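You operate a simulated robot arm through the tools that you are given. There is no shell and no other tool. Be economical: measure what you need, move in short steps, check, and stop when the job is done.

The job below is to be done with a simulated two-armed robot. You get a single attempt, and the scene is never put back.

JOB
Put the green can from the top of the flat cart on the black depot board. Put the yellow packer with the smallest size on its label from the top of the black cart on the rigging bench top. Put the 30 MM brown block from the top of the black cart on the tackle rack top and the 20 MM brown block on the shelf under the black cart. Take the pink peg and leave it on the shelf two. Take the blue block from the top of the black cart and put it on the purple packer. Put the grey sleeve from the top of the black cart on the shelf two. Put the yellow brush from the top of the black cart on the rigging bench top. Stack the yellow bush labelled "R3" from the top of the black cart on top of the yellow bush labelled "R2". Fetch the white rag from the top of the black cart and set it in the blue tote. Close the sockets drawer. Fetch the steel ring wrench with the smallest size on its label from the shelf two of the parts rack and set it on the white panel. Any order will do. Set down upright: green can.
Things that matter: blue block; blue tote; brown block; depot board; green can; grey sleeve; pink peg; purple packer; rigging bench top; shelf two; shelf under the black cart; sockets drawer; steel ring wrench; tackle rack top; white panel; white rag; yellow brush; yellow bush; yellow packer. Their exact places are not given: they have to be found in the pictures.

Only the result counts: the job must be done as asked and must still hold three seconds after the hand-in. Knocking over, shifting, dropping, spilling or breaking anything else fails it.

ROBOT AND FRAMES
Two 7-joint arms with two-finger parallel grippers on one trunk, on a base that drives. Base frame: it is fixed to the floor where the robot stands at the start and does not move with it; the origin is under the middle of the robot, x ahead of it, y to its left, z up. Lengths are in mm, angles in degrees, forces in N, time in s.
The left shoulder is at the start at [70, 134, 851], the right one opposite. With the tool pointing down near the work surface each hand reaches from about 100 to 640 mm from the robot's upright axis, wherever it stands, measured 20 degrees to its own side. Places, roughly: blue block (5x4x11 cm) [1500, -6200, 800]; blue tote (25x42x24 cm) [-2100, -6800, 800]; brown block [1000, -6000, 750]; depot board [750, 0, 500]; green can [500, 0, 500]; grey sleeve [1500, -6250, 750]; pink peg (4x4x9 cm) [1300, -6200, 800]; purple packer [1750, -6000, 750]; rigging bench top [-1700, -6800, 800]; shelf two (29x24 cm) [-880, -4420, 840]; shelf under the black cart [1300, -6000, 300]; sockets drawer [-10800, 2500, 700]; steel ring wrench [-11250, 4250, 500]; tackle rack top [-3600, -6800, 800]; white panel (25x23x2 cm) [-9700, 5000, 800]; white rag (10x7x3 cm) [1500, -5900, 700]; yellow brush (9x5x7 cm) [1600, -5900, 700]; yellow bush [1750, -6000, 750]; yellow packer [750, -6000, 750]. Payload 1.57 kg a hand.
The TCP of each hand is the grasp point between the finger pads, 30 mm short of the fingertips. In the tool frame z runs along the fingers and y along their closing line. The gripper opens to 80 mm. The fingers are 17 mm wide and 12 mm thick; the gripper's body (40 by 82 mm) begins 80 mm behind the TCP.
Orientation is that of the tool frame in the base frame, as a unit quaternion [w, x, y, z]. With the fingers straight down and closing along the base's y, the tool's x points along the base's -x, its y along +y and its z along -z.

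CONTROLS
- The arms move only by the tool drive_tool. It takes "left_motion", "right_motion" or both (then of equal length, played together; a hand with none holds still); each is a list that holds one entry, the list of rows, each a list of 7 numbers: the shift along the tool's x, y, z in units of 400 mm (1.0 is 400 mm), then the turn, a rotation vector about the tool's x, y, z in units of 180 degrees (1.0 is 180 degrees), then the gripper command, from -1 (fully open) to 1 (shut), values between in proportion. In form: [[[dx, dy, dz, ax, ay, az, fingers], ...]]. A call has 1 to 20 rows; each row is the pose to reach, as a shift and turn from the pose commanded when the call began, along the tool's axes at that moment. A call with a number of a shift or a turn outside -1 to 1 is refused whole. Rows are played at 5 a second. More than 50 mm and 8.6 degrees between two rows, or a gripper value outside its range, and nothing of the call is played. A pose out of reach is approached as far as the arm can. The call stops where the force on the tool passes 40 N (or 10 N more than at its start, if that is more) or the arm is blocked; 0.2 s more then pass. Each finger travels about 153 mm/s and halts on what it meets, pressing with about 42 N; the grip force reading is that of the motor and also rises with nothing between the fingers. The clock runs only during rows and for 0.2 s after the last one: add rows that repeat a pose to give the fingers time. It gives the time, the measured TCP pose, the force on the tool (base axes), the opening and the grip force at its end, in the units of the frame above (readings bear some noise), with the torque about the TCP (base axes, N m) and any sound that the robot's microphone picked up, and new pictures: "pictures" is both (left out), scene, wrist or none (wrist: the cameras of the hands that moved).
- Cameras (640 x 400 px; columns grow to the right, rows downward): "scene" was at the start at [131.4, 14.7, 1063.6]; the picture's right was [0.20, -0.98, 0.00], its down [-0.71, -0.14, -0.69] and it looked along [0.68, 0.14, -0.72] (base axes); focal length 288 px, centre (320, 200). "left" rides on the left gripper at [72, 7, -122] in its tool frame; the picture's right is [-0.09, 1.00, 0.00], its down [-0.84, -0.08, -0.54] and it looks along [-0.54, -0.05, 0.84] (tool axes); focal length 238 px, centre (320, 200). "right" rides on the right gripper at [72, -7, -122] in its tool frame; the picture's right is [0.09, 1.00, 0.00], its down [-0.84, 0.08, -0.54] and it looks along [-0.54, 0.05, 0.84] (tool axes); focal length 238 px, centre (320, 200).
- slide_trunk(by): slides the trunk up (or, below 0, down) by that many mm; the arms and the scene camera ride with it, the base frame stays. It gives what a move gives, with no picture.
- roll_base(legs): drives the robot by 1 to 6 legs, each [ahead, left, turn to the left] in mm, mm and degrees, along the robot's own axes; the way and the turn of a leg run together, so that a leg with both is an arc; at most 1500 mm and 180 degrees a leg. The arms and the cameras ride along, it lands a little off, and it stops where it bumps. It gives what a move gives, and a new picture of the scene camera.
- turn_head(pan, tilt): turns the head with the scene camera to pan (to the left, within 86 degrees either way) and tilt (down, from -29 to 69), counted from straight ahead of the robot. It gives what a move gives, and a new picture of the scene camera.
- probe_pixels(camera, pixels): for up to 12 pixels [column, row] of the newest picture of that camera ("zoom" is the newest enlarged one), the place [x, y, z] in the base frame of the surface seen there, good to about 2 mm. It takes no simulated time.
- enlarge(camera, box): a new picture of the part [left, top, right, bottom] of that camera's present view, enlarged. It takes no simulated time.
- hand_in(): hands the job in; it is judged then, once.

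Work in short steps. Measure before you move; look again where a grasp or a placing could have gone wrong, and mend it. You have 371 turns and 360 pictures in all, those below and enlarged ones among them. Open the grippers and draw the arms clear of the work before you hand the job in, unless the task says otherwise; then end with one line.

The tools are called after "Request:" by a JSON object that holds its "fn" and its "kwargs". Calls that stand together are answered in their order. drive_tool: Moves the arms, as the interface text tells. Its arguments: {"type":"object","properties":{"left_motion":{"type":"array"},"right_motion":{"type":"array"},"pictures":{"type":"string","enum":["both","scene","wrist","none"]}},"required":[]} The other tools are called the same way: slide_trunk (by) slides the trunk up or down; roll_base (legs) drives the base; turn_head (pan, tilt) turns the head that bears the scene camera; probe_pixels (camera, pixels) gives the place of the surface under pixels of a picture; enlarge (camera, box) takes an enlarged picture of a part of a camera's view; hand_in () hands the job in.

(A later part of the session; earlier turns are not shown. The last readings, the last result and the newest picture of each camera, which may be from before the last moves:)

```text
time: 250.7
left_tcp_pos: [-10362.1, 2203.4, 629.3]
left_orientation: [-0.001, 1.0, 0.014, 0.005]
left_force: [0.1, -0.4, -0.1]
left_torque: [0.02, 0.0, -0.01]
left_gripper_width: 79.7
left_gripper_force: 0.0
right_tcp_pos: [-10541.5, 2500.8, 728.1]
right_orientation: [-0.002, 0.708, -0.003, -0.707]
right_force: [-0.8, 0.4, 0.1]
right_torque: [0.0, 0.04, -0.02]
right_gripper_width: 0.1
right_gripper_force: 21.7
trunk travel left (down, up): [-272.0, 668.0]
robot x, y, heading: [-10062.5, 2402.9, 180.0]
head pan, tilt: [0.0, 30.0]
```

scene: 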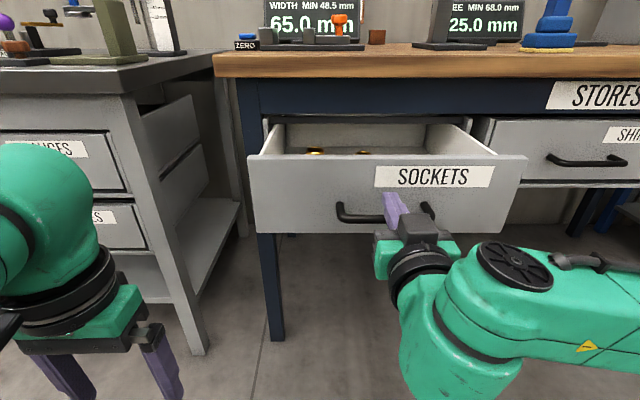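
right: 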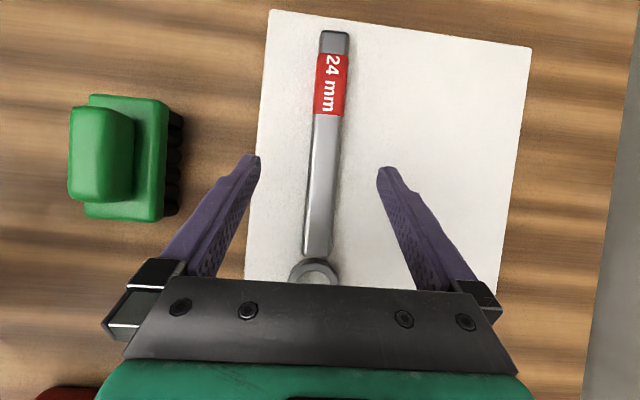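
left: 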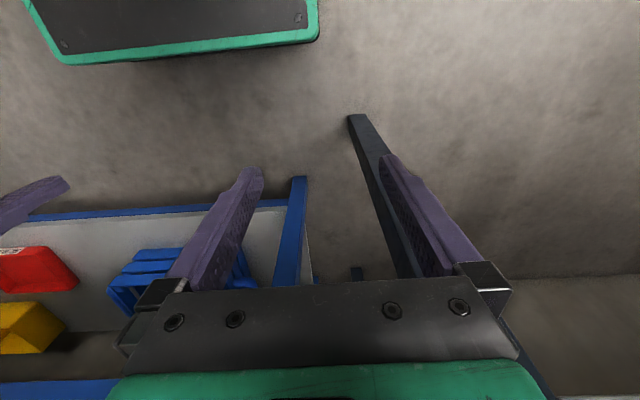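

Fingertip is at x≈-10571, front at -10611. I push slowly, 6.6 mm a row.

Request:
{"fn": "drive_tool", "kwargs": {"right_motion": [[[0, 0, 0.0165, 0, 0, 0, 1], [0, 0, 0.033, 0, 0, 0, 1], [0, 0, 0.0495, 0, 0, 0, 1], [0, 0, 0.066, 0, 0, 0, 1], [0, 0, 0.0825, 0, 0, 0, 1], [0, 0, 0.099, 0, 0, 0, 1], [0, 0, 0.1155, 0, 0, 0, 1], [0, 0, 0.132, 0, 0, 0, 1], [0, 0, 0.1485, 0, 0, 0, 1], [0, 0, 0.165, 0, 0, 0, 1], [0, 0, 0.1815, 0, 0, 0, 1], [0, 0, 0.198, 0, 0, 0, 1], [0, 0, 0.2145, 0, 0, 0, 1], [0, 0, 0.231, 0, 0, 0, 1], [0, 0, 0.2475, 0, 0, 0, 1], [0, 0, 0.264, 0, 0, 0, 1], [0, 0, 0.2805, 0, 0, 0, 1], [0, 0, 0.297, 0, 0, 0, 1], [0, 0, 0.3135, 0, 0, 0, 1], [0, 0, 0.33, 0, 0, 0, 1]]], "pictures": "scene"}}

```text
time: 254.9
left_tcp_pos: [-10361.3, 2202.6, 628.8]
left_orientation: [0.0, 1.0, 0.014, 0.003]
left_force: [0.9, -0.7, 0.1]
left_torque: [0.03, -0.01, -0.01]
left_gripper_width: 80.0
left_gripper_force: 0.1
right_tcp_pos: [-10674.5, 2501.0, 730.3]
right_orientation: [0.002, -0.707, 0.001, 0.707]
right_force: [-0.4, 0.1, -0.2]
right_torque: [-0.01, 0.0, -0.01]
right_gripper_width: 0.0
right_gripper_force: 21.3
trunk travel left (down, up): [-272.0, 668.0]
robot x, y, heading: [-10060.8, 2397.6, 179.9]
head pan, tilt: [0.0, 30.0]
```

scene: 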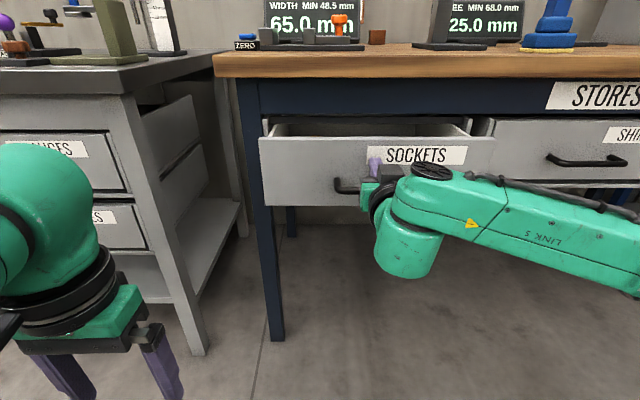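

The drawer moves along. I continue another ~122 mm slowly.

Request:
{"fn": "drive_tool", "kwargs": {"right_motion": [[[0, 0, 0.016, 0, 0, 0, 1], [0, 0, 0.032, 0, 0, 0, 1], [0, 0, 0.048, 0, 0, 0, 1], [0, 0, 0.064, 0, 0, 0, 1], [0, 0, 0.08, 0, 0, 0, 1], [0, 0, 0.096, 0, 0, 0, 1], [0, 0, 0.112, 0, 0, 0, 1], [0, 0, 0.128, 0, 0, 0, 1], [0, 0, 0.144, 0, 0, 0, 1], [0, 0, 0.16, 0, 0, 0, 1], [0, 0, 0.176, 0, 0, 0, 1], [0, 0, 0.192, 0, 0, 0, 1], [0, 0, 0.208, 0, 0, 0, 1], [0, 0, 0.224, 0, 0, 0, 1], [0, 0, 0.24, 0, 0, 0, 1], [0, 0, 0.256, 0, 0, 0, 1], [0, 0, 0.272, 0, 0, 0, 1], [0, 0, 0.288, 0, 0, 0, 1], [0, 0, 0.298, 0, 0, 0, 1], [0, 0, 0.308, 0, 0, 0, 1]]], "pictures": "scene"}}

```text
time: 259.1
left_tcp_pos: [-10362.1, 2203.7, 628.1]
left_orientation: [0.0, 1.0, 0.013, 0.003]
left_force: [0.3, -0.2, 0.8]
left_torque: [0.01, -0.01, 0.02]
left_gripper_width: 80.2
left_gripper_force: 0.0
right_tcp_pos: [-10797.8, 2501.6, 728.2]
right_orientation: [-0.003, 0.707, -0.003, -0.707]
right_force: [0.0, 0.3, -0.5]
right_torque: [0.0, 0.02, 0.03]
right_gripper_width: 0.0
right_gripper_force: 21.3
trunk travel left (down, up): [-272.0, 668.0]
robot x, y, heading: [-10062.8, 2399.6, 179.8]
head pan, tilt: [0.0, 30.0]
```

scene: 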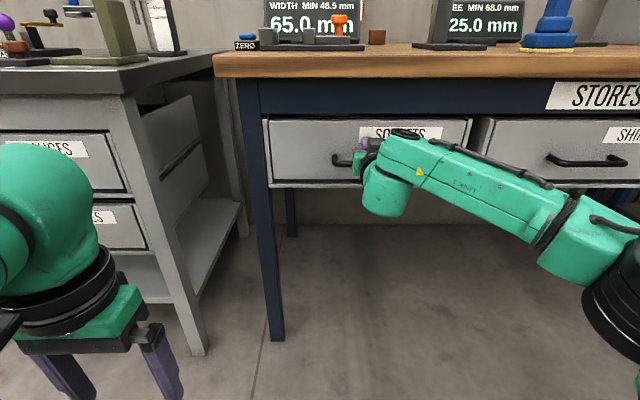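

I probe the drawer front next to its neighbour to see whether it is flush.

Request:
{"fn": "probe_pixels", "kwargs": {"camera": "scene", "pixels": [[300, 140], [450, 145], [520, 140], [540, 170], [310, 175]]}}

Request:
{"fn": "enlarge", "kwargs": {"camera": "scene", "box": [230, 90, 560, 220]}}

```text
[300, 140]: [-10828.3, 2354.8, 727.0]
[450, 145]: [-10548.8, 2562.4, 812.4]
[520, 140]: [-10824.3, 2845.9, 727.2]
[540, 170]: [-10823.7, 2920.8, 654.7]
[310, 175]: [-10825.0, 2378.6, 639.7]
```

```text
1.94 times, centred on (395, 155) of scene
```

zoom: 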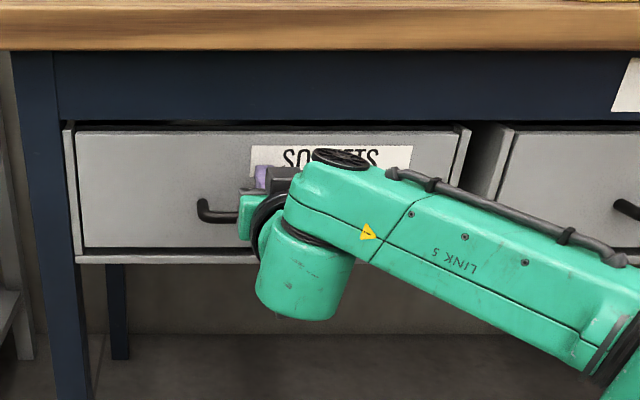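

The drawer is flush (-10826 vs -10824). I withdraw the arm, back off and return the right hand to pointing down.

Request:
{"fn": "drive_tool", "kwargs": {"right_motion": [[[0, 0, -0.06, 0, 0, 0, 1], [0, 0, -0.16, 0, 0, 0, 1], [0, 0, -0.28, 0, 0, 0, 1], [0, 0, -0.4, 0, 0, 0, 1], [0, 0, -0.52, 0, 0, 0, 1], [0, 0, -0.6, 0, 0, 0, 1]]], "pictures": "none"}}

Request:
{"fn": "roll_base", "kwargs": {"legs": [[-500, 0, 0]]}}

Request:
{"fn": "slide_trunk", "kwargs": {"by": 160}}

Request:
{"fn": "drive_tool", "kwargs": {"right_motion": [[[0, 0, -0.01, 0, 0.046, 0, 1], [0, 0, -0.02, 0, 0.092, 0, 0], [0, 0, -0.03, 0, 0.138, 0, -1], [0, 0, -0.04, 0, 0.184, 0, -1], [0, 0, -0.06, 0, 0.23, 0, -1], [0, 0, -0.08, 0, 0.276, 0, -1], [0, 0, -0.1, 0, 0.322, 0, -1], [0, 0, -0.12, 0, 0.368, 0, -1], [0, 0, -0.14, 0, 0.414, 0, -1], [0, 0, -0.16, 0, 0.46, 0, -1], [0, 0, -0.18, 0, 0.5, 0, -1], [0, 0, -0.18, 0, 0.5, 0, -1]]], "pictures": "scene"}}

```text
time: 260.5
left_tcp_pos: [-10361.2, 2202.8, 628.4]
left_orientation: [0.0, 1.0, 0.014, 0.003]
left_force: [0.4, -0.7, 0.2]
left_torque: [-0.03, -0.02, 0.01]
left_gripper_width: 80.0
left_gripper_force: 0.0
right_tcp_pos: [-10554.6, 2500.2, 729.0]
right_orientation: [-0.003, 0.707, -0.003, -0.707]
right_force: [-0.2, 0.0, -0.7]
right_torque: [0.02, -0.02, 0.01]
right_gripper_width: 0.0
right_gripper_force: 21.4
trunk travel left (down, up): [-272.0, 668.0]
robot x, y, heading: [-10064.0, 2401.6, 180.0]
head pan, tilt: [0.0, 30.0]
```

```text
time: 263.5
left_tcp_pos: [-9852.6, 2203.1, 629.5]
left_orientation: [0.001, 1.0, 0.018, 0.002]
left_force: [-0.3, -0.2, 0.0]
left_torque: [0.04, 0.0, -0.01]
left_gripper_width: 79.9
left_gripper_force: 0.0
right_tcp_pos: [-10048.4, 2496.7, 729.9]
right_orientation: [-0.001, 0.707, -0.001, -0.707]
right_force: [0.0, -0.1, -0.2]
right_torque: [-0.02, -0.03, -0.02]
right_gripper_width: 0.0
right_gripper_force: 20.4
trunk travel left (down, up): [-272.0, 668.0]
robot x, y, heading: [-9555.2, 2400.2, -179.8]
head pan, tilt: [0.0, 30.0]
```

scene: 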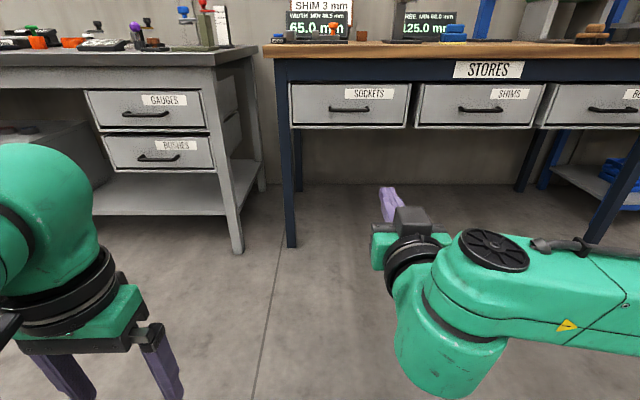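

```text
time: 265.3
left_tcp_pos: [-9852.2, 2202.1, 788.4]
left_orientation: [0.0, 1.0, 0.017, 0.004]
left_force: [-1.5, -0.3, 0.9]
left_torque: [-0.01, 0.02, 0.03]
left_gripper_width: 80.3
left_gripper_force: 0.0
right_tcp_pos: [-10048.2, 2497.6, 889.0]
right_orientation: [0.001, -0.707, 0.0, 0.707]
right_force: [-0.4, -1.0, 0.6]
right_torque: [0.02, -0.03, 0.0]
right_gripper_width: 0.0
right_gripper_force: 21.5
trunk travel left (down, up): [-432.0, 508.0]
robot x, y, heading: [-9553.9, 2402.2, -179.6]
head pan, tilt: [0.0, 30.0]
```

```text
time: 267.9
left_tcp_pos: [-9852.0, 2202.5, 789.8]
left_orientation: [0.0, 1.0, 0.017, 0.004]
left_force: [0.6, -0.7, 0.0]
left_torque: [0.02, 0.01, -0.06]
left_gripper_width: 80.2
left_gripper_force: 0.1
right_tcp_pos: [-9975.9, 2498.2, 889.6]
right_orientation: [0.001, 1.0, -0.001, 0.001]
right_force: [0.6, 0.5, -0.2]
right_torque: [0.02, 0.01, -0.01]
right_gripper_width: 79.9
right_gripper_force: 0.0
trunk travel left (down, up): [-432.0, 508.0]
robot x, y, heading: [-9555.2, 2396.4, -179.6]
head pan, tilt: [0.0, 30.0]
```

scene: 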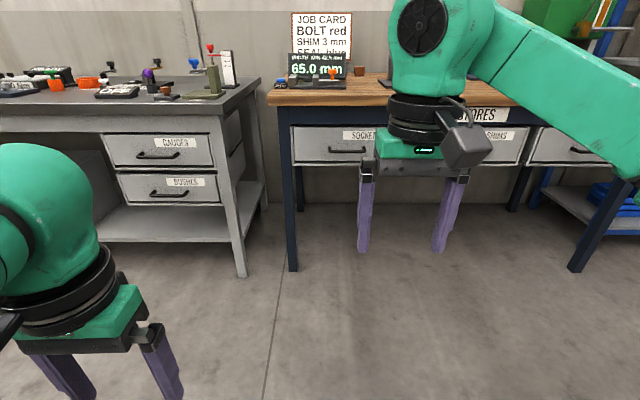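

The drawer is closed. I tuck the right hand in and drive back east to about (-4555,1550), then face south toward the crossing.

Request:
{"fn": "drive_tool", "kwargs": {"right_motion": [[[0.1, 0, 0.05, 0, 0, 0, -1], [0.2, 0, 0.1, 0, 0, 0, -1], [0.25, 0, 0.15, 0, 0, 0, -1]]], "pictures": "none"}}

Request:
{"fn": "roll_base", "kwargs": {"legs": [[0, 0, 179.5], [1300, 400, 0], [1500, -500, 0], [1500, -500, 0], [700, -240, 0], [0, 0, -90]]}}

Request:
{"fn": "turn_head", "kwargs": {"pan": 0, "tilt": 15}}

```text
time: 268.7
left_tcp_pos: [-9852.2, 2201.5, 789.2]
left_orientation: [0.0, 1.0, 0.018, 0.003]
left_force: [-0.8, 0.2, -0.4]
left_torque: [-0.04, 0.0, -0.02]
left_gripper_width: 79.8
left_gripper_force: 0.1
right_tcp_pos: [-9877.1, 2498.6, 829.6]
right_orientation: [0.001, 1.0, -0.001, -0.001]
right_force: [-1.1, 0.0, 0.6]
right_torque: [0.0, 0.02, -0.01]
right_gripper_width: 79.9
right_gripper_force: 0.1
trunk travel left (down, up): [-432.0, 508.0]
robot x, y, heading: [-9551.0, 2402.9, -179.7]
head pan, tilt: [0.0, 30.0]
```

```text
refused: leg 3 is longer than a leg can be; nothing moved
```

```text
time: 269.5
left_tcp_pos: [-9852.3, 2203.0, 787.9]
left_orientation: [-0.001, 1.0, 0.017, 0.003]
left_force: [0.0, -0.8, 0.2]
left_torque: [0.01, -0.04, 0.02]
left_gripper_width: 80.0
left_gripper_force: 0.0
right_tcp_pos: [-9877.1, 2498.1, 829.7]
right_orientation: [0.0, 1.0, -0.001, -0.001]
right_force: [-0.2, -0.7, -0.5]
right_torque: [0.02, 0.02, 0.0]
right_gripper_width: 80.1
right_gripper_force: 0.2
trunk travel left (down, up): [-432.0, 508.0]
robot x, y, heading: [-9553.8, 2404.3, -179.7]
head pan, tilt: [0.0, 15.0]
```

scene: 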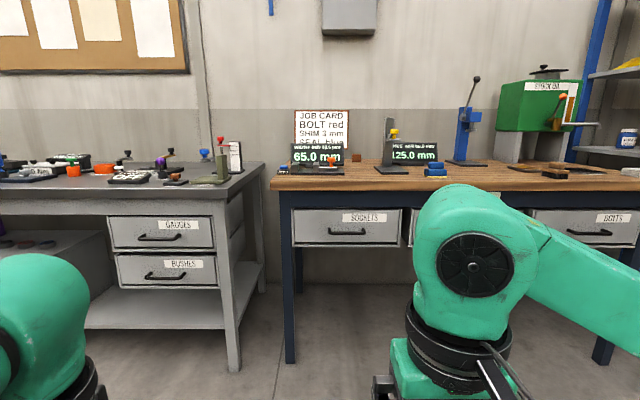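

The diagonal legs were a little too long; I shorten them.

Request:
{"fn": "roll_base", "kwargs": {"legs": [[0, 0, 179.5], [1300, 400, 0], [1400, -450, 0], [1400, -450, 0], [900, -330, 0], [0, 0, -90]]}}

```text
time: 305.7
left_tcp_pos: [-4369.4, 1204.7, 789.8]
left_orientation: [-0.002, 0.696, 0.719, 0.002]
left_force: [1.0, 0.5, 0.6]
left_torque: [-0.02, -0.01, -0.03]
left_gripper_width: 80.0
left_gripper_force: 0.0
right_tcp_pos: [-4664.4, 1180.1, 830.2]
right_orientation: [0.001, 0.709, 0.705, 0.0]
right_force: [-0.2, 0.0, -0.2]
right_torque: [0.03, 0.0, 0.0]
right_gripper_width: 79.8
right_gripper_force: 0.1
trunk travel left (down, up): [-432.0, 508.0]
robot x, y, heading: [-4565.4, 1501.4, -89.7]
head pan, tilt: [0.0, 15.0]
```

scene: 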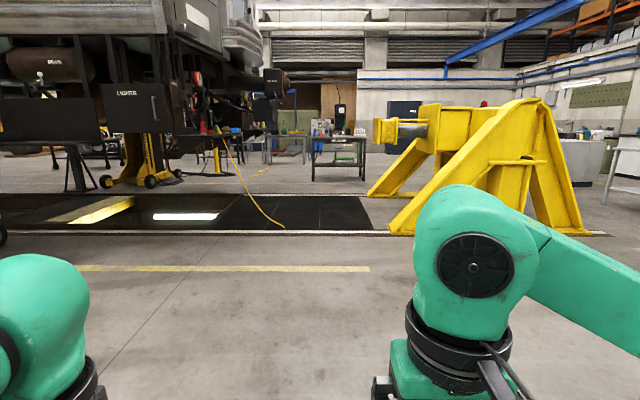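

The dark panels span (215–372, 225); a yellow hose dangles to (283,228). I probe these and the buffer.

Request:
{"fn": "probe_pixels", "kwargs": {"camera": "scene", "pixels": [[283, 226], [262, 212], [240, 182], [370, 226], [222, 226], [395, 232], [376, 135], [280, 80], [300, 232], [340, 196], [300, 200], [372, 193]]}}

Request:
{"fn": "enlarge", "kwargs": {"camera": "scene", "box": [180, 60, 420, 240]}}

```text
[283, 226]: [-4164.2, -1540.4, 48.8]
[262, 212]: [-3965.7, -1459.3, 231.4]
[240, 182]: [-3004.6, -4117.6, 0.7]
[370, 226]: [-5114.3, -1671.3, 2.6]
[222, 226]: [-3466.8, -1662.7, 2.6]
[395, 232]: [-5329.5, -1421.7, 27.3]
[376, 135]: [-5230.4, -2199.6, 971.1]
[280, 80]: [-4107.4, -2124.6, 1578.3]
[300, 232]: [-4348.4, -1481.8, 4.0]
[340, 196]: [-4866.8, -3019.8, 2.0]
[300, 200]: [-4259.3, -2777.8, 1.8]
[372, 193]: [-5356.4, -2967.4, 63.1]
```

```text
2.22 times, centred on (300, 150) of scene
```

zoom: 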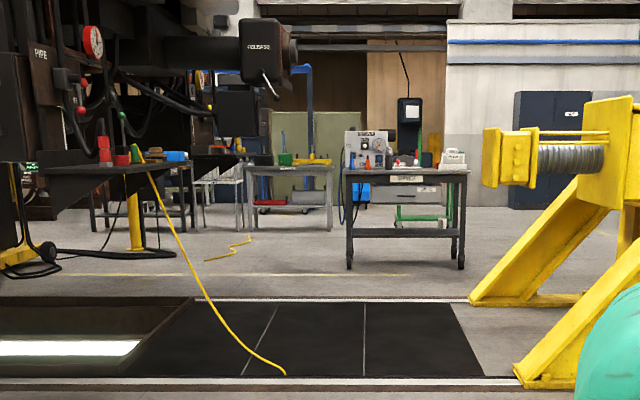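

All flush (z≈2) between x≈-4200 and -5100. I cross at x≈-4680, keeping clear of the hose and the buffer nose.

Request:
{"fn": "roll_base", "kwargs": {"legs": [[1000, -115, 0], [1300, 0, 0], [1300, 0, 0], [1300, 0, 0]]}}

```text
time: 329.4
left_tcp_pos: [-4630.2, -3724.4, 788.8]
left_orientation: [-0.002, 0.723, 0.691, 0.002]
left_force: [-0.1, 0.2, 0.6]
left_torque: [-0.03, 0.01, 0.0]
left_gripper_width: 79.7
left_gripper_force: 0.1
right_tcp_pos: [-4926.3, -3726.0, 829.9]
right_orientation: [-0.001, 0.735, 0.678, 0.0]
right_force: [-0.4, -0.8, -0.1]
right_torque: [0.01, -0.03, 0.0]
right_gripper_width: 80.1
right_gripper_force: 0.0
trunk travel left (down, up): [-432.0, 508.0]
robot x, y, heading: [-4805.0, -3412.2, -94.4]
head pan, tilt: [0.0, 15.0]
```

scene: 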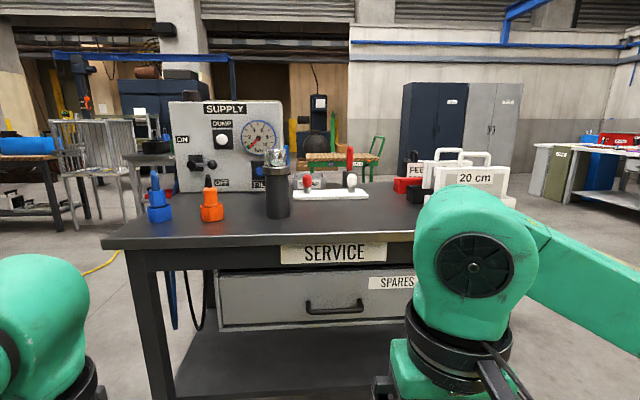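

Crossed. The SERVICE trolley is close ahead; I probe its edge before turning.

Request:
{"fn": "probe_pixels", "kwargs": {"camera": "scene", "pixels": [[110, 245], [330, 238], [410, 235], [150, 385], [90, 262], [360, 155], [60, 215]]}}

Request:
{"fn": "turn_head", "kwargs": {"pan": 60, "tilt": 15}}

```text
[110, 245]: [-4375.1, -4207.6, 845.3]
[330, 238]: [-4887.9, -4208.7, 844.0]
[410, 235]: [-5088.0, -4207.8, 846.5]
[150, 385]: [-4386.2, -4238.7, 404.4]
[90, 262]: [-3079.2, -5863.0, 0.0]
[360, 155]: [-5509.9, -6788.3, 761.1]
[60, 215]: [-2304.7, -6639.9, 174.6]
```

```text
time: 330.7
left_tcp_pos: [-4631.0, -3724.7, 788.8]
left_orientation: [-0.002, 0.723, 0.691, 0.003]
left_force: [1.1, 0.2, -0.3]
left_torque: [0.0, 0.0, 0.01]
left_gripper_width: 79.7
left_gripper_force: 0.1
right_tcp_pos: [-4925.9, -3725.9, 829.6]
right_orientation: [0.0, 0.735, 0.678, 0.0]
right_force: [0.1, -0.1, 0.7]
right_torque: [-0.03, -0.05, 0.01]
right_gripper_width: 80.0
right_gripper_force: 0.2
trunk travel left (down, up): [-432.0, 508.0]
robot x, y, heading: [-4804.9, -3410.5, -94.2]
head pan, tilt: [60.0, 15.0]
```

scene: 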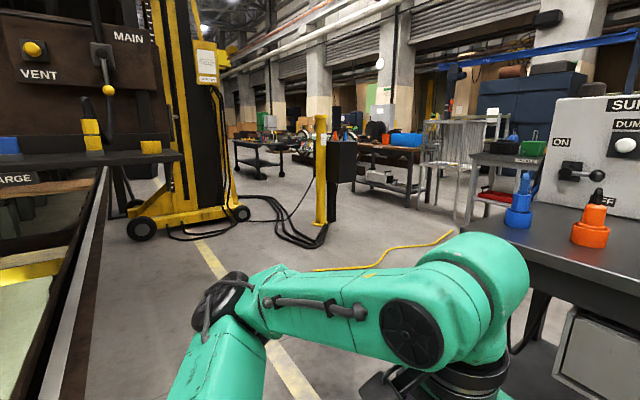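

I probe the bollard, cables and yellow floor hose for a route east.

Request:
{"fn": "probe_pixels", "kwargs": {"camera": "scene", "pixels": [[455, 233], [420, 245], [385, 252], [372, 265], [320, 269], [325, 222], [325, 242], [290, 238], [240, 218], [140, 238], [255, 180], [415, 205]]}}

Request:
{"fn": "enlarge", "kwargs": {"camera": "scene", "box": [200, 100, 540, 300]}}

```text
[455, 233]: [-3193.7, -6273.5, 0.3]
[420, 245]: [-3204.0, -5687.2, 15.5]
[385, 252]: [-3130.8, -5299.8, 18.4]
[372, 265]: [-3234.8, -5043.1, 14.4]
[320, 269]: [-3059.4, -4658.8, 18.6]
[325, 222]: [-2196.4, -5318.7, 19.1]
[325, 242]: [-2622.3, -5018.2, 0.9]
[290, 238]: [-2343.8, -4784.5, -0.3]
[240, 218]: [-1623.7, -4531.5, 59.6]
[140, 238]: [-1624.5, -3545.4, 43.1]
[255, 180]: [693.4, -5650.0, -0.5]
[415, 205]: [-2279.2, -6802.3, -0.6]
```

```text
1.88 times, centred on (370, 200) of scene
```

zoom: 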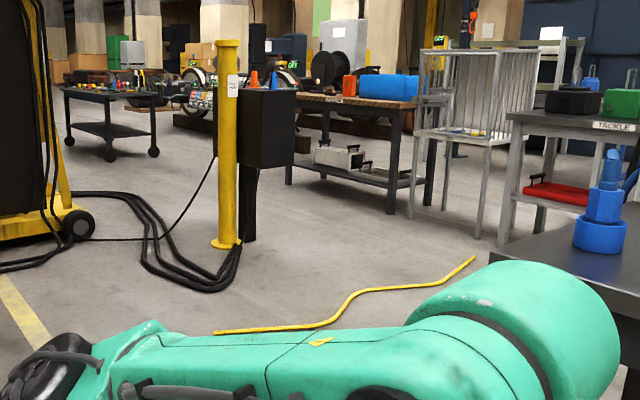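

The floor hose runs at x≈-3060…-3230 (y -4660…-6050) and jack cables reach x≈-2640 at y -5018. I turn east and approach the gap between them.

Request:
{"fn": "roll_base", "kwargs": {"legs": [[0, 0, 94.2], [1000, -200, 0], [980, -150, 0]]}}

Request:
{"fn": "turn_head", "kwargs": {"pan": -65, "tilt": 35}}

```text
time: 338.6
left_tcp_pos: [-3755.1, -3362.7, 794.2]
left_orientation: [0.007, -0.015, 1.0, 0.0]
left_force: [1.2, 0.1, -0.2]
left_torque: [0.02, 0.03, 0.01]
left_gripper_width: 79.6
left_gripper_force: 0.2
right_tcp_pos: [-3747.8, -3652.5, 849.4]
right_orientation: [0.027, -0.031, 0.999, 0.006]
right_force: [-66.7, 5.3, 9.4]
right_torque: [-0.67, -10.37, -0.04]
right_gripper_width: 79.9
right_gripper_force: 0.0
trunk travel left (down, up): [-432.0, 508.0]
robot x, y, heading: [-4042.2, -3557.2, -0.0]
head pan, tilt: [60.0, 15.0]
stopped in leg 2: the force on the tool passed its limit (the readings are from after the stop); the commanded pose is now the measured one
```

scene: 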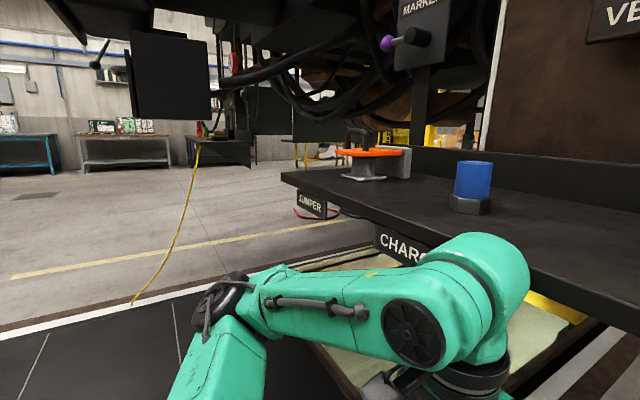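

```text
time: 340.7
left_tcp_pos: [-3755.6, -3362.6, 795.9]
left_orientation: [0.009, -0.016, 1.0, -0.001]
left_force: [0.4, 0.1, 0.8]
left_torque: [-0.01, -0.02, 0.0]
left_gripper_width: 79.9
left_gripper_force: 0.0
right_tcp_pos: [-3748.6, -3652.2, 849.0]
right_orientation: [0.028, -0.029, 0.999, 0.005]
right_force: [-83.7, 5.7, 2.6]
right_torque: [-0.86, -12.79, -0.03]
right_gripper_width: 80.1
right_gripper_force: 0.0
trunk travel left (down, up): [-432.0, 508.0]
robot x, y, heading: [-4040.4, -3560.4, -0.0]
head pan, tilt: [-65.0, 35.0]
```

scene: 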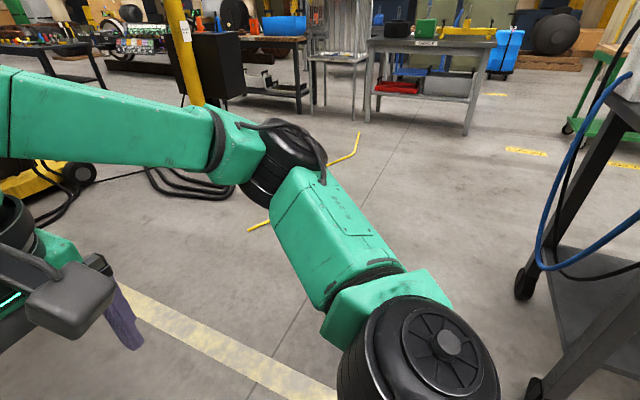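

The right hand pressed against the vehicle's front tray. I back away at once and look at it.

Request:
{"fn": "roll_base", "kwargs": {"legs": [[-250, 0, 0]]}}

Request:
{"fn": "turn_head", "kwargs": {"pan": 15, "tilt": 20}}

```text
time: 342.5
left_tcp_pos: [-3983.2, -3360.6, 789.1]
left_orientation: [-0.005, -0.019, 1.0, 0.0]
left_force: [0.0, 0.3, 0.0]
left_torque: [0.01, 0.0, 0.0]
left_gripper_width: 80.0
left_gripper_force: 0.1
right_tcp_pos: [-3971.3, -3653.3, 839.1]
right_orientation: [0.013, -0.027, 1.0, 0.006]
right_force: [-0.2, 0.6, -0.2]
right_torque: [0.0, 0.02, -0.01]
right_gripper_width: 80.2
right_gripper_force: 0.1
trunk travel left (down, up): [-432.0, 508.0]
robot x, y, heading: [-4281.0, -3558.7, 0.4]
head pan, tilt: [-65.0, 35.0]
```

scene: 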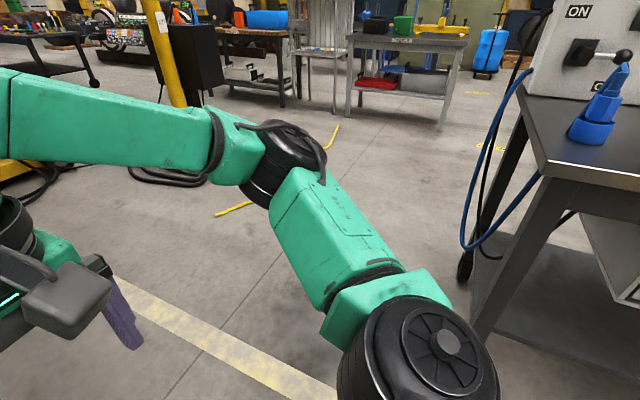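

```text
time: 344.0
left_tcp_pos: [-3983.8, -3361.1, 788.4]
left_orientation: [-0.005, -0.019, 1.0, 0.0]
left_force: [-0.6, 0.0, -0.9]
left_torque: [0.0, 0.03, 0.0]
left_gripper_width: 79.9
left_gripper_force: 0.1
right_tcp_pos: [-3969.9, -3652.5, 840.5]
right_orientation: [0.012, -0.028, 1.0, 0.006]
right_force: [0.7, 1.0, 0.1]
right_torque: [-0.01, 0.0, 0.02]
right_gripper_width: 79.9
right_gripper_force: 0.1
trunk travel left (down, up): [-432.0, 508.0]
robot x, y, heading: [-4284.1, -3560.7, 0.3]
head pan, tilt: [15.0, 20.0]
```

scene: 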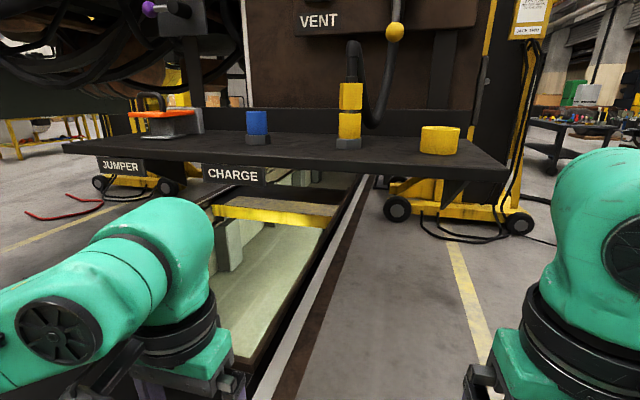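

The tray items look in place. I probe the tray's edge, jack and cables before choosing the path.

Request:
{"fn": "probe_pixels", "kwargs": {"camera": "scene", "pixels": [[505, 170], [300, 165], [440, 150], [525, 225], [520, 120], [490, 240], [540, 240], [487, 20], [430, 195], [370, 130]]}}

Request:
{"fn": "turn_head", "kwargs": {"pan": -40, "tilt": 20}}

```text
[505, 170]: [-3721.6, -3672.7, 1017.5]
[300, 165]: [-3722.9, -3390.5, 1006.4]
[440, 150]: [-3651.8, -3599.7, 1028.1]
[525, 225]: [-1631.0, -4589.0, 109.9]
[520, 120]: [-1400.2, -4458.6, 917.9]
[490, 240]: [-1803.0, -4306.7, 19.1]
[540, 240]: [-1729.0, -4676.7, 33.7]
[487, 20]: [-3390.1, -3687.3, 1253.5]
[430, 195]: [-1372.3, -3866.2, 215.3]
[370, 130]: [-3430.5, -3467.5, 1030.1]
```

```text
time: 345.2
left_tcp_pos: [-3983.3, -3362.1, 788.5]
left_orientation: [-0.005, -0.019, 1.0, 0.0]
left_force: [0.1, -0.2, -0.8]
left_torque: [-0.01, -0.01, 0.0]
left_gripper_width: 80.1
left_gripper_force: 0.0
right_tcp_pos: [-3969.3, -3652.3, 839.7]
right_orientation: [0.012, -0.027, 1.0, 0.005]
right_force: [0.3, 0.2, -0.5]
right_torque: [0.0, 0.01, -0.04]
right_gripper_width: 80.0
right_gripper_force: 0.0
trunk travel left (down, up): [-432.0, 508.0]
robot x, y, heading: [-4279.9, -3558.7, 0.3]
head pan, tilt: [-40.0, 20.0]
```

scene: 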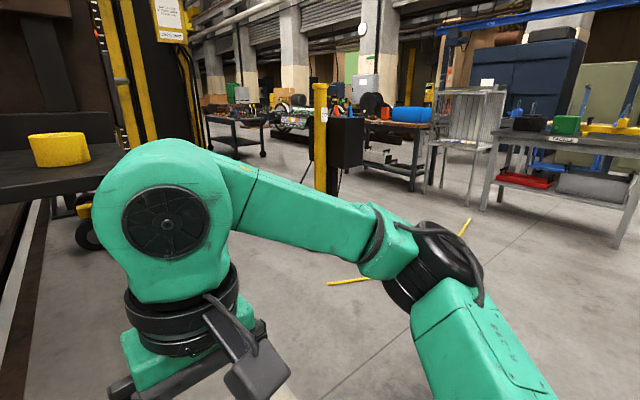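

The tray is at z≈1007; lowering the trunk by 400 brings everything under it and away from the blue trolley hose. I do that and pass beneath.

Request:
{"fn": "slide_trunk", "kwargs": {"by": -400}}

Request:
{"fn": "roll_base", "kwargs": {"legs": [[1000, -300, 0], [430, -200, 0]]}}

Request:
{"fn": "turn_head", "kwargs": {"pan": -60, "tilt": 25}}

```text
time: 349.1
left_tcp_pos: [-3983.4, -3361.8, 389.2]
left_orientation: [-0.005, -0.019, 1.0, 0.0]
left_force: [0.6, -0.1, 0.3]
left_torque: [-0.05, -0.03, -0.03]
left_gripper_width: 79.6
left_gripper_force: 0.1
right_tcp_pos: [-3971.0, -3652.6, 440.1]
right_orientation: [0.012, -0.027, 1.0, 0.006]
right_force: [-0.3, 0.5, 0.3]
right_torque: [-0.04, 0.02, 0.0]
right_gripper_width: 79.9
right_gripper_force: 0.0
trunk travel left (down, up): [-32.0, 908.0]
robot x, y, heading: [-4282.5, -3560.1, 0.5]
head pan, tilt: [-40.0, 20.0]
```

```text
time: 356.9
left_tcp_pos: [-2540.8, -3856.6, 388.4]
left_orientation: [-0.004, -0.016, 1.0, 0.0]
left_force: [0.4, 0.0, -0.5]
left_torque: [-0.03, -0.01, 0.01]
left_gripper_width: 80.1
left_gripper_force: 0.0
right_tcp_pos: [-2529.3, -4149.9, 439.7]
right_orientation: [0.012, -0.025, 1.0, 0.005]
right_force: [0.7, 0.6, -0.3]
right_torque: [0.03, -0.01, 0.02]
right_gripper_width: 80.2
right_gripper_force: 0.0
trunk travel left (down, up): [-32.0, 908.0]
robot x, y, heading: [-2837.4, -4055.3, -0.2]
head pan, tilt: [-40.0, 20.0]
```

scene: 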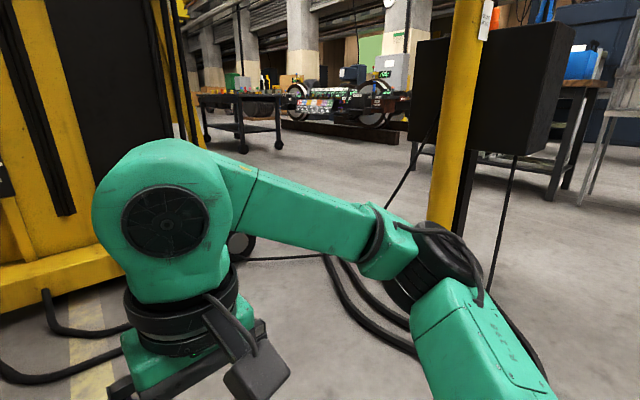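

```text
time: 357.7
left_tcp_pos: [-2539.8, -3858.2, 388.8]
left_orientation: [-0.004, -0.016, 1.0, -0.001]
left_force: [-0.2, -1.1, 0.1]
left_torque: [-0.01, 0.03, 0.02]
left_gripper_width: 80.0
left_gripper_force: 0.0
right_tcp_pos: [-2529.4, -4149.6, 440.0]
right_orientation: [0.012, -0.025, 1.0, 0.006]
right_force: [-0.3, -0.3, -0.3]
right_torque: [-0.01, 0.0, -0.01]
right_gripper_width: 80.1
right_gripper_force: 0.0
trunk travel left (down, up): [-32.0, 908.0]
robot x, y, heading: [-2842.3, -4056.2, 0.0]
head pan, tilt: [-60.0, 25.0]
```

scene: 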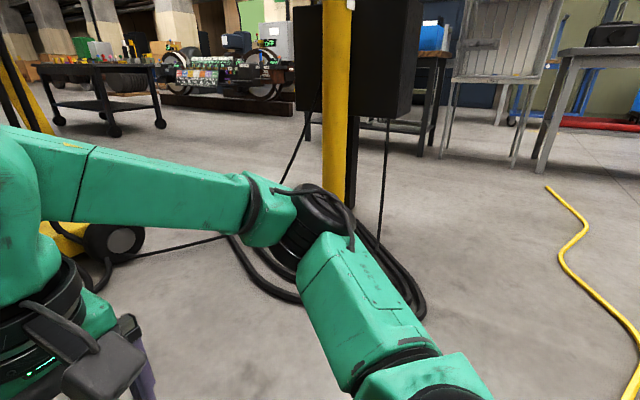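

I probe the cable loop, bollard and hose from here.

Request:
{"fn": "probe_pixels", "kwargs": {"camera": "scene", "pixels": [[424, 310], [415, 280], [390, 258], [300, 302], [548, 188], [580, 235], [562, 260], [612, 312], [636, 345], [350, 205], [382, 250], [400, 110]]}}

Request:
{"fn": "turn_head", "kwargs": {"pan": -82, "tilt": 30}}

```text
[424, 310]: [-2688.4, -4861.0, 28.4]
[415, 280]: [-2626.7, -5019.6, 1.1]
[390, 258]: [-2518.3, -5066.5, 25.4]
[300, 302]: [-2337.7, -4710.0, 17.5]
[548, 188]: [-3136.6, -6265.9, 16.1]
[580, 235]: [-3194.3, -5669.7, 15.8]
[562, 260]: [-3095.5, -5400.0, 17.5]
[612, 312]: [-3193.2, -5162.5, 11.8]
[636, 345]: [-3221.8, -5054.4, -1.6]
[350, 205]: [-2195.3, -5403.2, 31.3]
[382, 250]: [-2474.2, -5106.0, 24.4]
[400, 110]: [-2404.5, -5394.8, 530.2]
```

```text
time: 358.6
left_tcp_pos: [-2539.6, -3858.0, 388.3]
left_orientation: [-0.004, -0.016, 1.0, 0.0]
left_force: [0.2, -0.2, 0.0]
left_torque: [-0.01, -0.01, 0.01]
left_gripper_width: 79.9
left_gripper_force: 0.1
right_tcp_pos: [-2528.4, -4149.4, 440.1]
right_orientation: [0.012, -0.024, 1.0, 0.006]
right_force: [0.2, 0.3, 0.3]
right_torque: [-0.03, -0.02, 0.01]
right_gripper_width: 80.2
right_gripper_force: 0.1
trunk travel left (down, up): [-32.0, 908.0]
robot x, y, heading: [-2841.5, -4056.2, 0.0]
head pan, tilt: [-82.0, 30.0]
```

scene: 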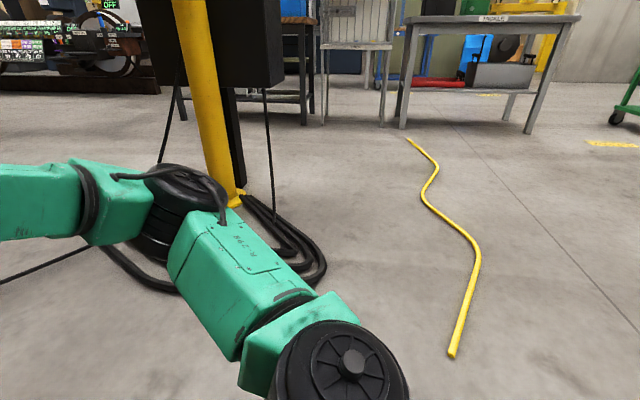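

Request:
{"fn": "probe_pixels", "kwargs": {"camera": "scene", "pixels": [[452, 355], [465, 310], [478, 262], [470, 238], [425, 200], [432, 180], [408, 140], [326, 270], [318, 245], [310, 285], [285, 90], [240, 200]]}}

```text
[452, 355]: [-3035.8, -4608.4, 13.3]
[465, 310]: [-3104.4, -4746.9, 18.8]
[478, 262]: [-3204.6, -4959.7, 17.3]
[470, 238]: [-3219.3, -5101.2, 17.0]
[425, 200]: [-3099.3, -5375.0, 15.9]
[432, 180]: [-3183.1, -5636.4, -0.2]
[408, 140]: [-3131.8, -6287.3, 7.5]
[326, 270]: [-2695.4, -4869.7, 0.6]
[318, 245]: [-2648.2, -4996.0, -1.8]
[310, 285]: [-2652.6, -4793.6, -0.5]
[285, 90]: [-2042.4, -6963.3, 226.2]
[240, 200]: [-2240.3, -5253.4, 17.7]
```

The hose/cable gap is only about 420 mm wide at its narrowest. I check the other way: between the hose's south end and the benches.

Request:
{"fn": "probe_pixels", "kwargs": {"camera": "scene", "pixels": [[402, 126], [529, 132], [381, 122], [322, 122], [405, 20], [560, 20], [303, 120], [180, 122], [345, 45], [612, 122]]}}

```text
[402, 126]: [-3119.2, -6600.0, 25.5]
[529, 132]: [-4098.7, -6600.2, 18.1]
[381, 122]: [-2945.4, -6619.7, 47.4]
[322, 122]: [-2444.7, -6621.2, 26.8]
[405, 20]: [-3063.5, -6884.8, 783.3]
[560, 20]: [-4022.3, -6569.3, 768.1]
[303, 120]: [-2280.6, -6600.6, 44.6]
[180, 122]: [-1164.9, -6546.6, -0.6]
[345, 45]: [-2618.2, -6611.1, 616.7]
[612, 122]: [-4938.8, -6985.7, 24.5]
```

Both ways are narrow; the best is between hose and cable, aligned with the hose (direction about 25° west of south). I turn to heading −115.5 and take up a start position to its north.

Request:
{"fn": "roll_base", "kwargs": {"legs": [[0, 0, -115.5], [221, 272, 0]]}}

Request:
{"fn": "turn_head", "kwargs": {"pan": 0, "tilt": 45}}

```text
time: 365.6
left_tcp_pos: [-2623.0, -4719.7, 388.7]
left_orientation: [-0.002, 0.829, 0.56, 0.004]
left_force: [0.1, 0.0, -0.8]
left_torque: [-0.03, 0.02, -0.03]
left_gripper_width: 80.2
left_gripper_force: 0.0
right_tcp_pos: [-2894.4, -4612.0, 439.8]
right_orientation: [0.011, 0.823, 0.568, -0.008]
right_force: [-0.3, -0.4, -0.2]
right_torque: [-0.01, 0.01, 0.03]
right_gripper_width: 79.9
right_gripper_force: 0.0
trunk travel left (down, up): [-32.0, 908.0]
robot x, y, heading: [-2681.3, -4365.4, -113.3]
head pan, tilt: [-82.0, 30.0]
```

scene: 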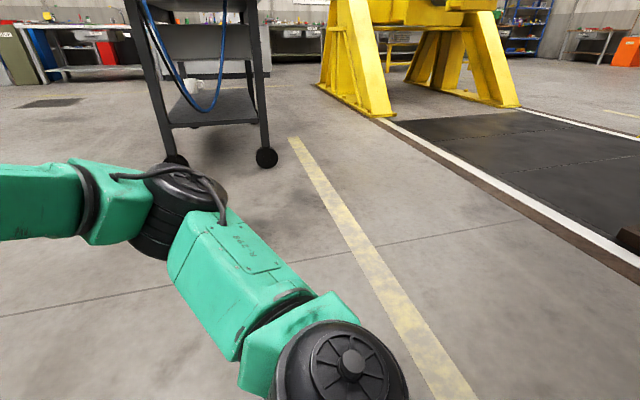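

```text
time: 367.1
left_tcp_pos: [-2623.0, -4719.0, 388.5]
left_orientation: [-0.003, 0.829, 0.56, 0.004]
left_force: [0.0, 1.4, -1.0]
left_torque: [0.0, 0.0, 0.03]
left_gripper_width: 80.2
left_gripper_force: 0.0
right_tcp_pos: [-2894.2, -4612.6, 440.0]
right_orientation: [0.012, 0.823, 0.568, -0.007]
right_force: [0.1, -0.3, -0.3]
right_torque: [-0.02, 0.01, -0.03]
right_gripper_width: 80.0
right_gripper_force: 0.0
trunk travel left (down, up): [-32.0, 908.0]
robot x, y, heading: [-2682.8, -4365.4, -113.6]
head pan, tilt: [0.0, 45.0]
```

scene: 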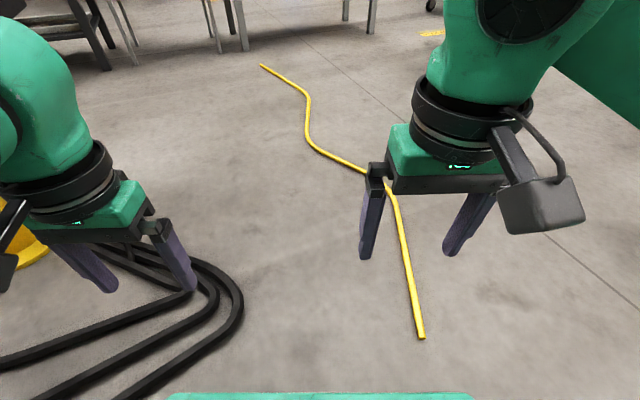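

A clear view: cable apex at (243,310), hose from (420,338) up. I re-measure precisely.

Request:
{"fn": "probe_pixels", "kwargs": {"camera": "scene", "pixels": [[243, 312], [236, 282], [222, 345], [417, 336], [411, 310], [402, 265], [394, 220], [388, 190], [352, 165], [166, 397], [475, 397], [200, 262]]}}

```text
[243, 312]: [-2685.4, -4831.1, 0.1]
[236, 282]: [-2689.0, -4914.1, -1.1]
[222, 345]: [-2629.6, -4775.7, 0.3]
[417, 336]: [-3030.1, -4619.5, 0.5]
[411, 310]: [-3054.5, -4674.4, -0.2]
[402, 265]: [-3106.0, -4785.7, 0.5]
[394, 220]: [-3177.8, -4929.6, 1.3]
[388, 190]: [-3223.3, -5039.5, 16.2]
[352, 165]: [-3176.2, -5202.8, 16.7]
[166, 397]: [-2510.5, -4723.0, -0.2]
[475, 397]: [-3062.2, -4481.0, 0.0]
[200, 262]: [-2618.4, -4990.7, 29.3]
```

The clear gap is about 417 mm against a 395 mm base, so I go carefully: correct heading by −2° first, then advance in short legs.

Request:
{"fn": "roll_base", "kwargs": {"legs": [[0, 4, -2], [250, 0, 0]]}}

```text
time: 369.3
left_tcp_pos: [-2738.2, -4947.6, 388.3]
left_orientation: [-0.002, 0.837, 0.547, 0.004]
left_force: [1.3, 0.0, 0.5]
left_torque: [-0.01, -0.01, 0.0]
left_gripper_width: 80.1
left_gripper_force: 0.0
right_tcp_pos: [-3005.6, -4831.5, 438.4]
right_orientation: [0.011, 0.832, 0.555, -0.007]
right_force: [0.2, -0.2, 0.2]
right_torque: [-0.02, 0.0, -0.01]
right_gripper_width: 79.9
right_gripper_force: 0.1
trunk travel left (down, up): [-32.0, 908.0]
robot x, y, heading: [-2786.5, -4593.2, -115.5]
head pan, tilt: [0.0, 45.0]
```

scene: 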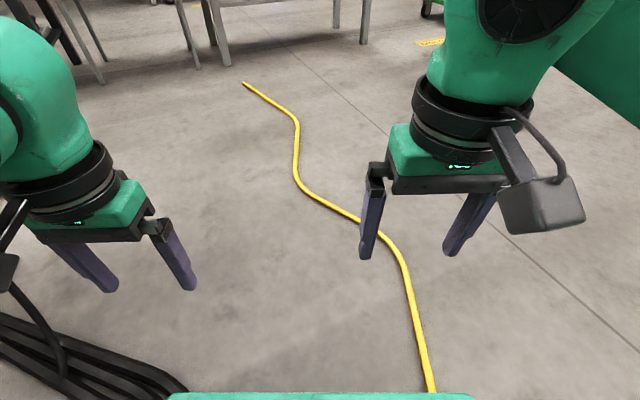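

On the line within a millimetre. I look down to check the margins at the base front.

Request:
{"fn": "turn_head", "kwargs": {"pan": 0, "tilt": 69}}

```text
time: 370.2
left_tcp_pos: [-2737.7, -4947.2, 388.2]
left_orientation: [-0.003, 0.837, 0.547, 0.004]
left_force: [-0.6, 0.9, -0.3]
left_torque: [0.02, 0.0, -0.02]
left_gripper_width: 80.0
left_gripper_force: 0.0
right_tcp_pos: [-3003.7, -4831.8, 439.9]
right_orientation: [0.011, 0.832, 0.555, -0.007]
right_force: [-0.8, -0.4, 0.4]
right_torque: [0.0, -0.01, 0.01]
right_gripper_width: 80.2
right_gripper_force: 0.1
trunk travel left (down, up): [-32.0, 908.0]
robot x, y, heading: [-2787.3, -4593.6, -115.4]
head pan, tilt: [0.0, 68.8]
```

scene: 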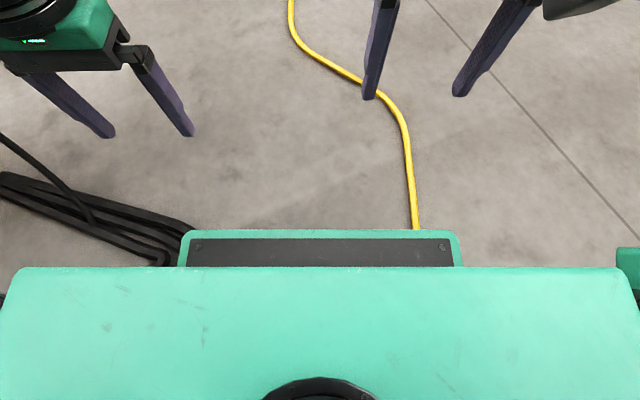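

Request:
{"fn": "probe_pixels", "kwargs": {"camera": "scene", "pixels": [[182, 240], [460, 240], [182, 260], [460, 260], [320, 231], [411, 226], [418, 226], [190, 225], [165, 262], [178, 250], [463, 250], [412, 205]]}}

```text
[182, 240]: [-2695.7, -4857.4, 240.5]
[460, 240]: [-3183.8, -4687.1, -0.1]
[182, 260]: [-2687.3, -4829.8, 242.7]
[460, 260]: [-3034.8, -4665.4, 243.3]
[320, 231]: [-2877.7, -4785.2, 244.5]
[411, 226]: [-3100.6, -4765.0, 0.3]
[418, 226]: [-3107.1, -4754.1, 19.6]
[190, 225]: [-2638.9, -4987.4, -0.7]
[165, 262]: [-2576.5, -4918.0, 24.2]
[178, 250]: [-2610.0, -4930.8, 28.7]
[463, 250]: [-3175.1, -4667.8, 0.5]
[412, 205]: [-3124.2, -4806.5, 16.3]
```

Margins are about 8 mm (cable) and 12 mm (hose). I advance 255 mm with a 2 mm shift right.

Request:
{"fn": "roll_base", "kwargs": {"legs": [[255, -2, 0]]}}

```text
time: 372.1
left_tcp_pos: [-2849.4, -5178.4, 388.4]
left_orientation: [-0.003, 0.836, 0.549, 0.004]
left_force: [-0.2, -0.3, 1.0]
left_torque: [0.01, -0.01, 0.0]
left_gripper_width: 80.2
left_gripper_force: 0.1
right_tcp_pos: [-3116.8, -5062.8, 440.8]
right_orientation: [0.012, 0.832, 0.555, -0.007]
right_force: [-0.3, 0.4, 0.5]
right_torque: [-0.02, 0.0, -0.01]
right_gripper_width: 80.0
right_gripper_force: 0.0
trunk travel left (down, up): [-32.0, 908.0]
robot x, y, heading: [-2903.2, -4820.5, -115.4]
head pan, tilt: [0.0, 68.8]
```

scene: 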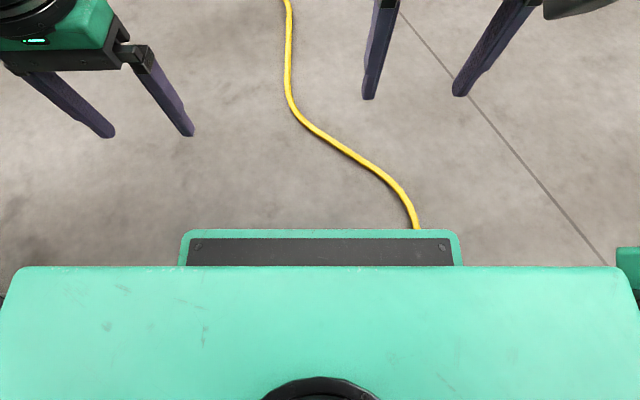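

Still centred by the hand readings. Now an arc: 132 ahead, 17 left, turning 10° left, following the gap as the hose curves away.

Request:
{"fn": "roll_base", "kwargs": {"legs": [[132, 17, 10]]}}

```text
time: 373.4
left_tcp_pos: [-2815.2, -5292.8, 388.8]
left_orientation: [-0.002, 0.785, 0.62, 0.004]
left_force: [0.1, 0.4, -0.3]
left_torque: [0.0, -0.03, -0.03]
left_gripper_width: 79.9
left_gripper_force: 0.1
right_tcp_pos: [-3099.2, -5227.5, 439.5]
right_orientation: [0.012, 0.779, 0.627, -0.006]
right_force: [-0.2, 0.9, 0.5]
right_torque: [0.02, 0.02, 0.0]
right_gripper_width: 80.0
right_gripper_force: 0.1
trunk travel left (down, up): [-32.0, 908.0]
robot x, y, heading: [-2928.9, -4951.3, -104.9]
head pan, tilt: [0.0, 68.8]
```

scene: 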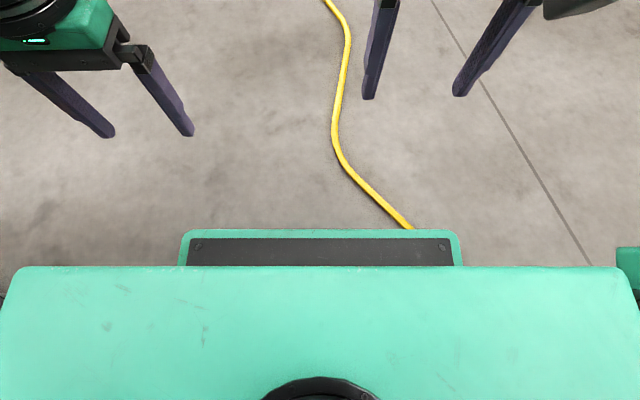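

Exactly as planned. Next: 50 ahead to clear the cable apex, then an arc 70 ahead / 45 left / 10° left.

Request:
{"fn": "roll_base", "kwargs": {"legs": [[50, 0, 0], [70, 45, 10]]}}

```text
time: 375.0
left_tcp_pos: [-2739.5, -5392.2, 387.5]
left_orientation: [-0.003, 0.728, 0.686, 0.003]
left_force: [-0.4, 1.0, -0.4]
left_torque: [0.03, 0.02, -0.02]
left_gripper_width: 80.1
left_gripper_force: 0.1
right_tcp_pos: [-3031.1, -5377.7, 438.9]
right_orientation: [0.013, 0.722, 0.692, -0.005]
right_force: [0.8, -0.3, -0.4]
right_torque: [0.04, -0.01, 0.0]
right_gripper_width: 80.1
right_gripper_force: 0.1
trunk travel left (down, up): [-32.0, 908.0]
robot x, y, heading: [-2909.2, -5079.4, -95.2]
head pan, tilt: [0.0, 68.8]
```

scene: 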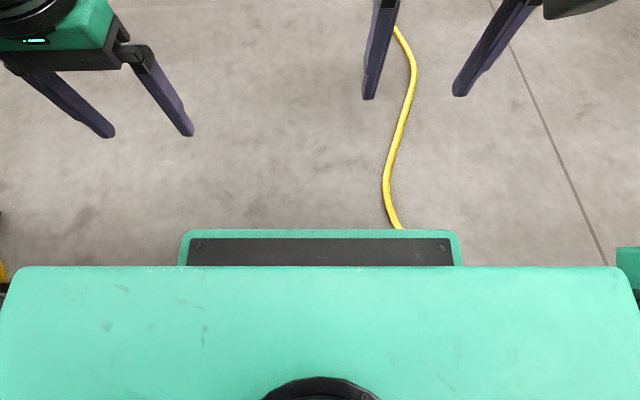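

Through the narrow part. The left elbow would pass close to the bollard's control box, so I extend the left hand forward to draw that elbow in, then check.

Request:
{"fn": "drive_tool", "kwargs": {"left_motion": [[[-0.1, -0.05, 0, 0, 0, 0, -1], [-0.2, -0.1, 0, 0, 0, 0, -1], [-0.3, -0.15, 0, 0, 0, 0, -1], [-0.4, -0.2, 0, 0, 0, 0, -1], [-0.5, -0.25, 0, 0, 0, 0, -1], [-0.55, -0.25, 0, 0, 0, 0, -1]]], "pictures": "none"}}

Request:
{"fn": "turn_head", "kwargs": {"pan": 60, "tilt": 25}}

```text
time: 376.4
left_tcp_pos: [-2850.2, -5606.9, 387.6]
left_orientation: [-0.003, 0.728, 0.685, 0.003]
left_force: [-0.6, -0.6, -0.4]
left_torque: [-0.01, 0.01, 0.02]
left_gripper_width: 80.0
left_gripper_force: 0.1
right_tcp_pos: [-3030.9, -5378.1, 439.7]
right_orientation: [0.012, 0.722, 0.692, -0.005]
right_force: [0.1, 0.2, -0.4]
right_torque: [0.0, 0.0, 0.02]
right_gripper_width: 80.0
right_gripper_force: 0.1
trunk travel left (down, up): [-32.0, 908.0]
robot x, y, heading: [-2907.8, -5072.4, -95.2]
head pan, tilt: [0.0, 68.8]
```

```text
time: 377.7
left_tcp_pos: [-2849.7, -5606.6, 387.1]
left_orientation: [-0.003, 0.728, 0.686, 0.003]
left_force: [-0.4, -0.2, -0.8]
left_torque: [-0.01, -0.01, -0.04]
left_gripper_width: 80.0
left_gripper_force: 0.0
right_tcp_pos: [-3031.0, -5377.8, 438.7]
right_orientation: [0.012, 0.722, 0.691, -0.005]
right_force: [0.8, -0.9, 0.2]
right_torque: [0.04, 0.0, 0.01]
right_gripper_width: 80.3
right_gripper_force: 0.1
trunk travel left (down, up): [-32.0, 908.0]
robot x, y, heading: [-2908.0, -5076.0, -95.3]
head pan, tilt: [60.0, 25.0]
```

scene: 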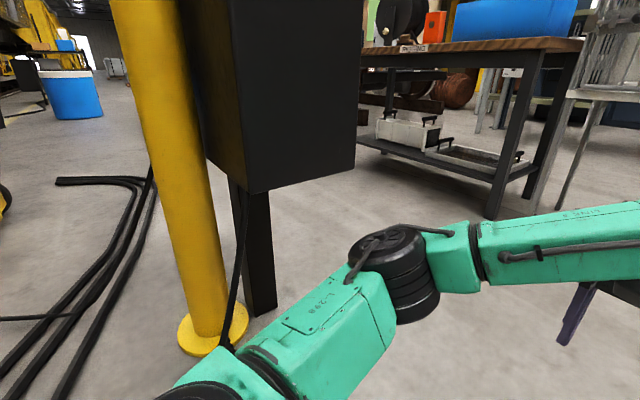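

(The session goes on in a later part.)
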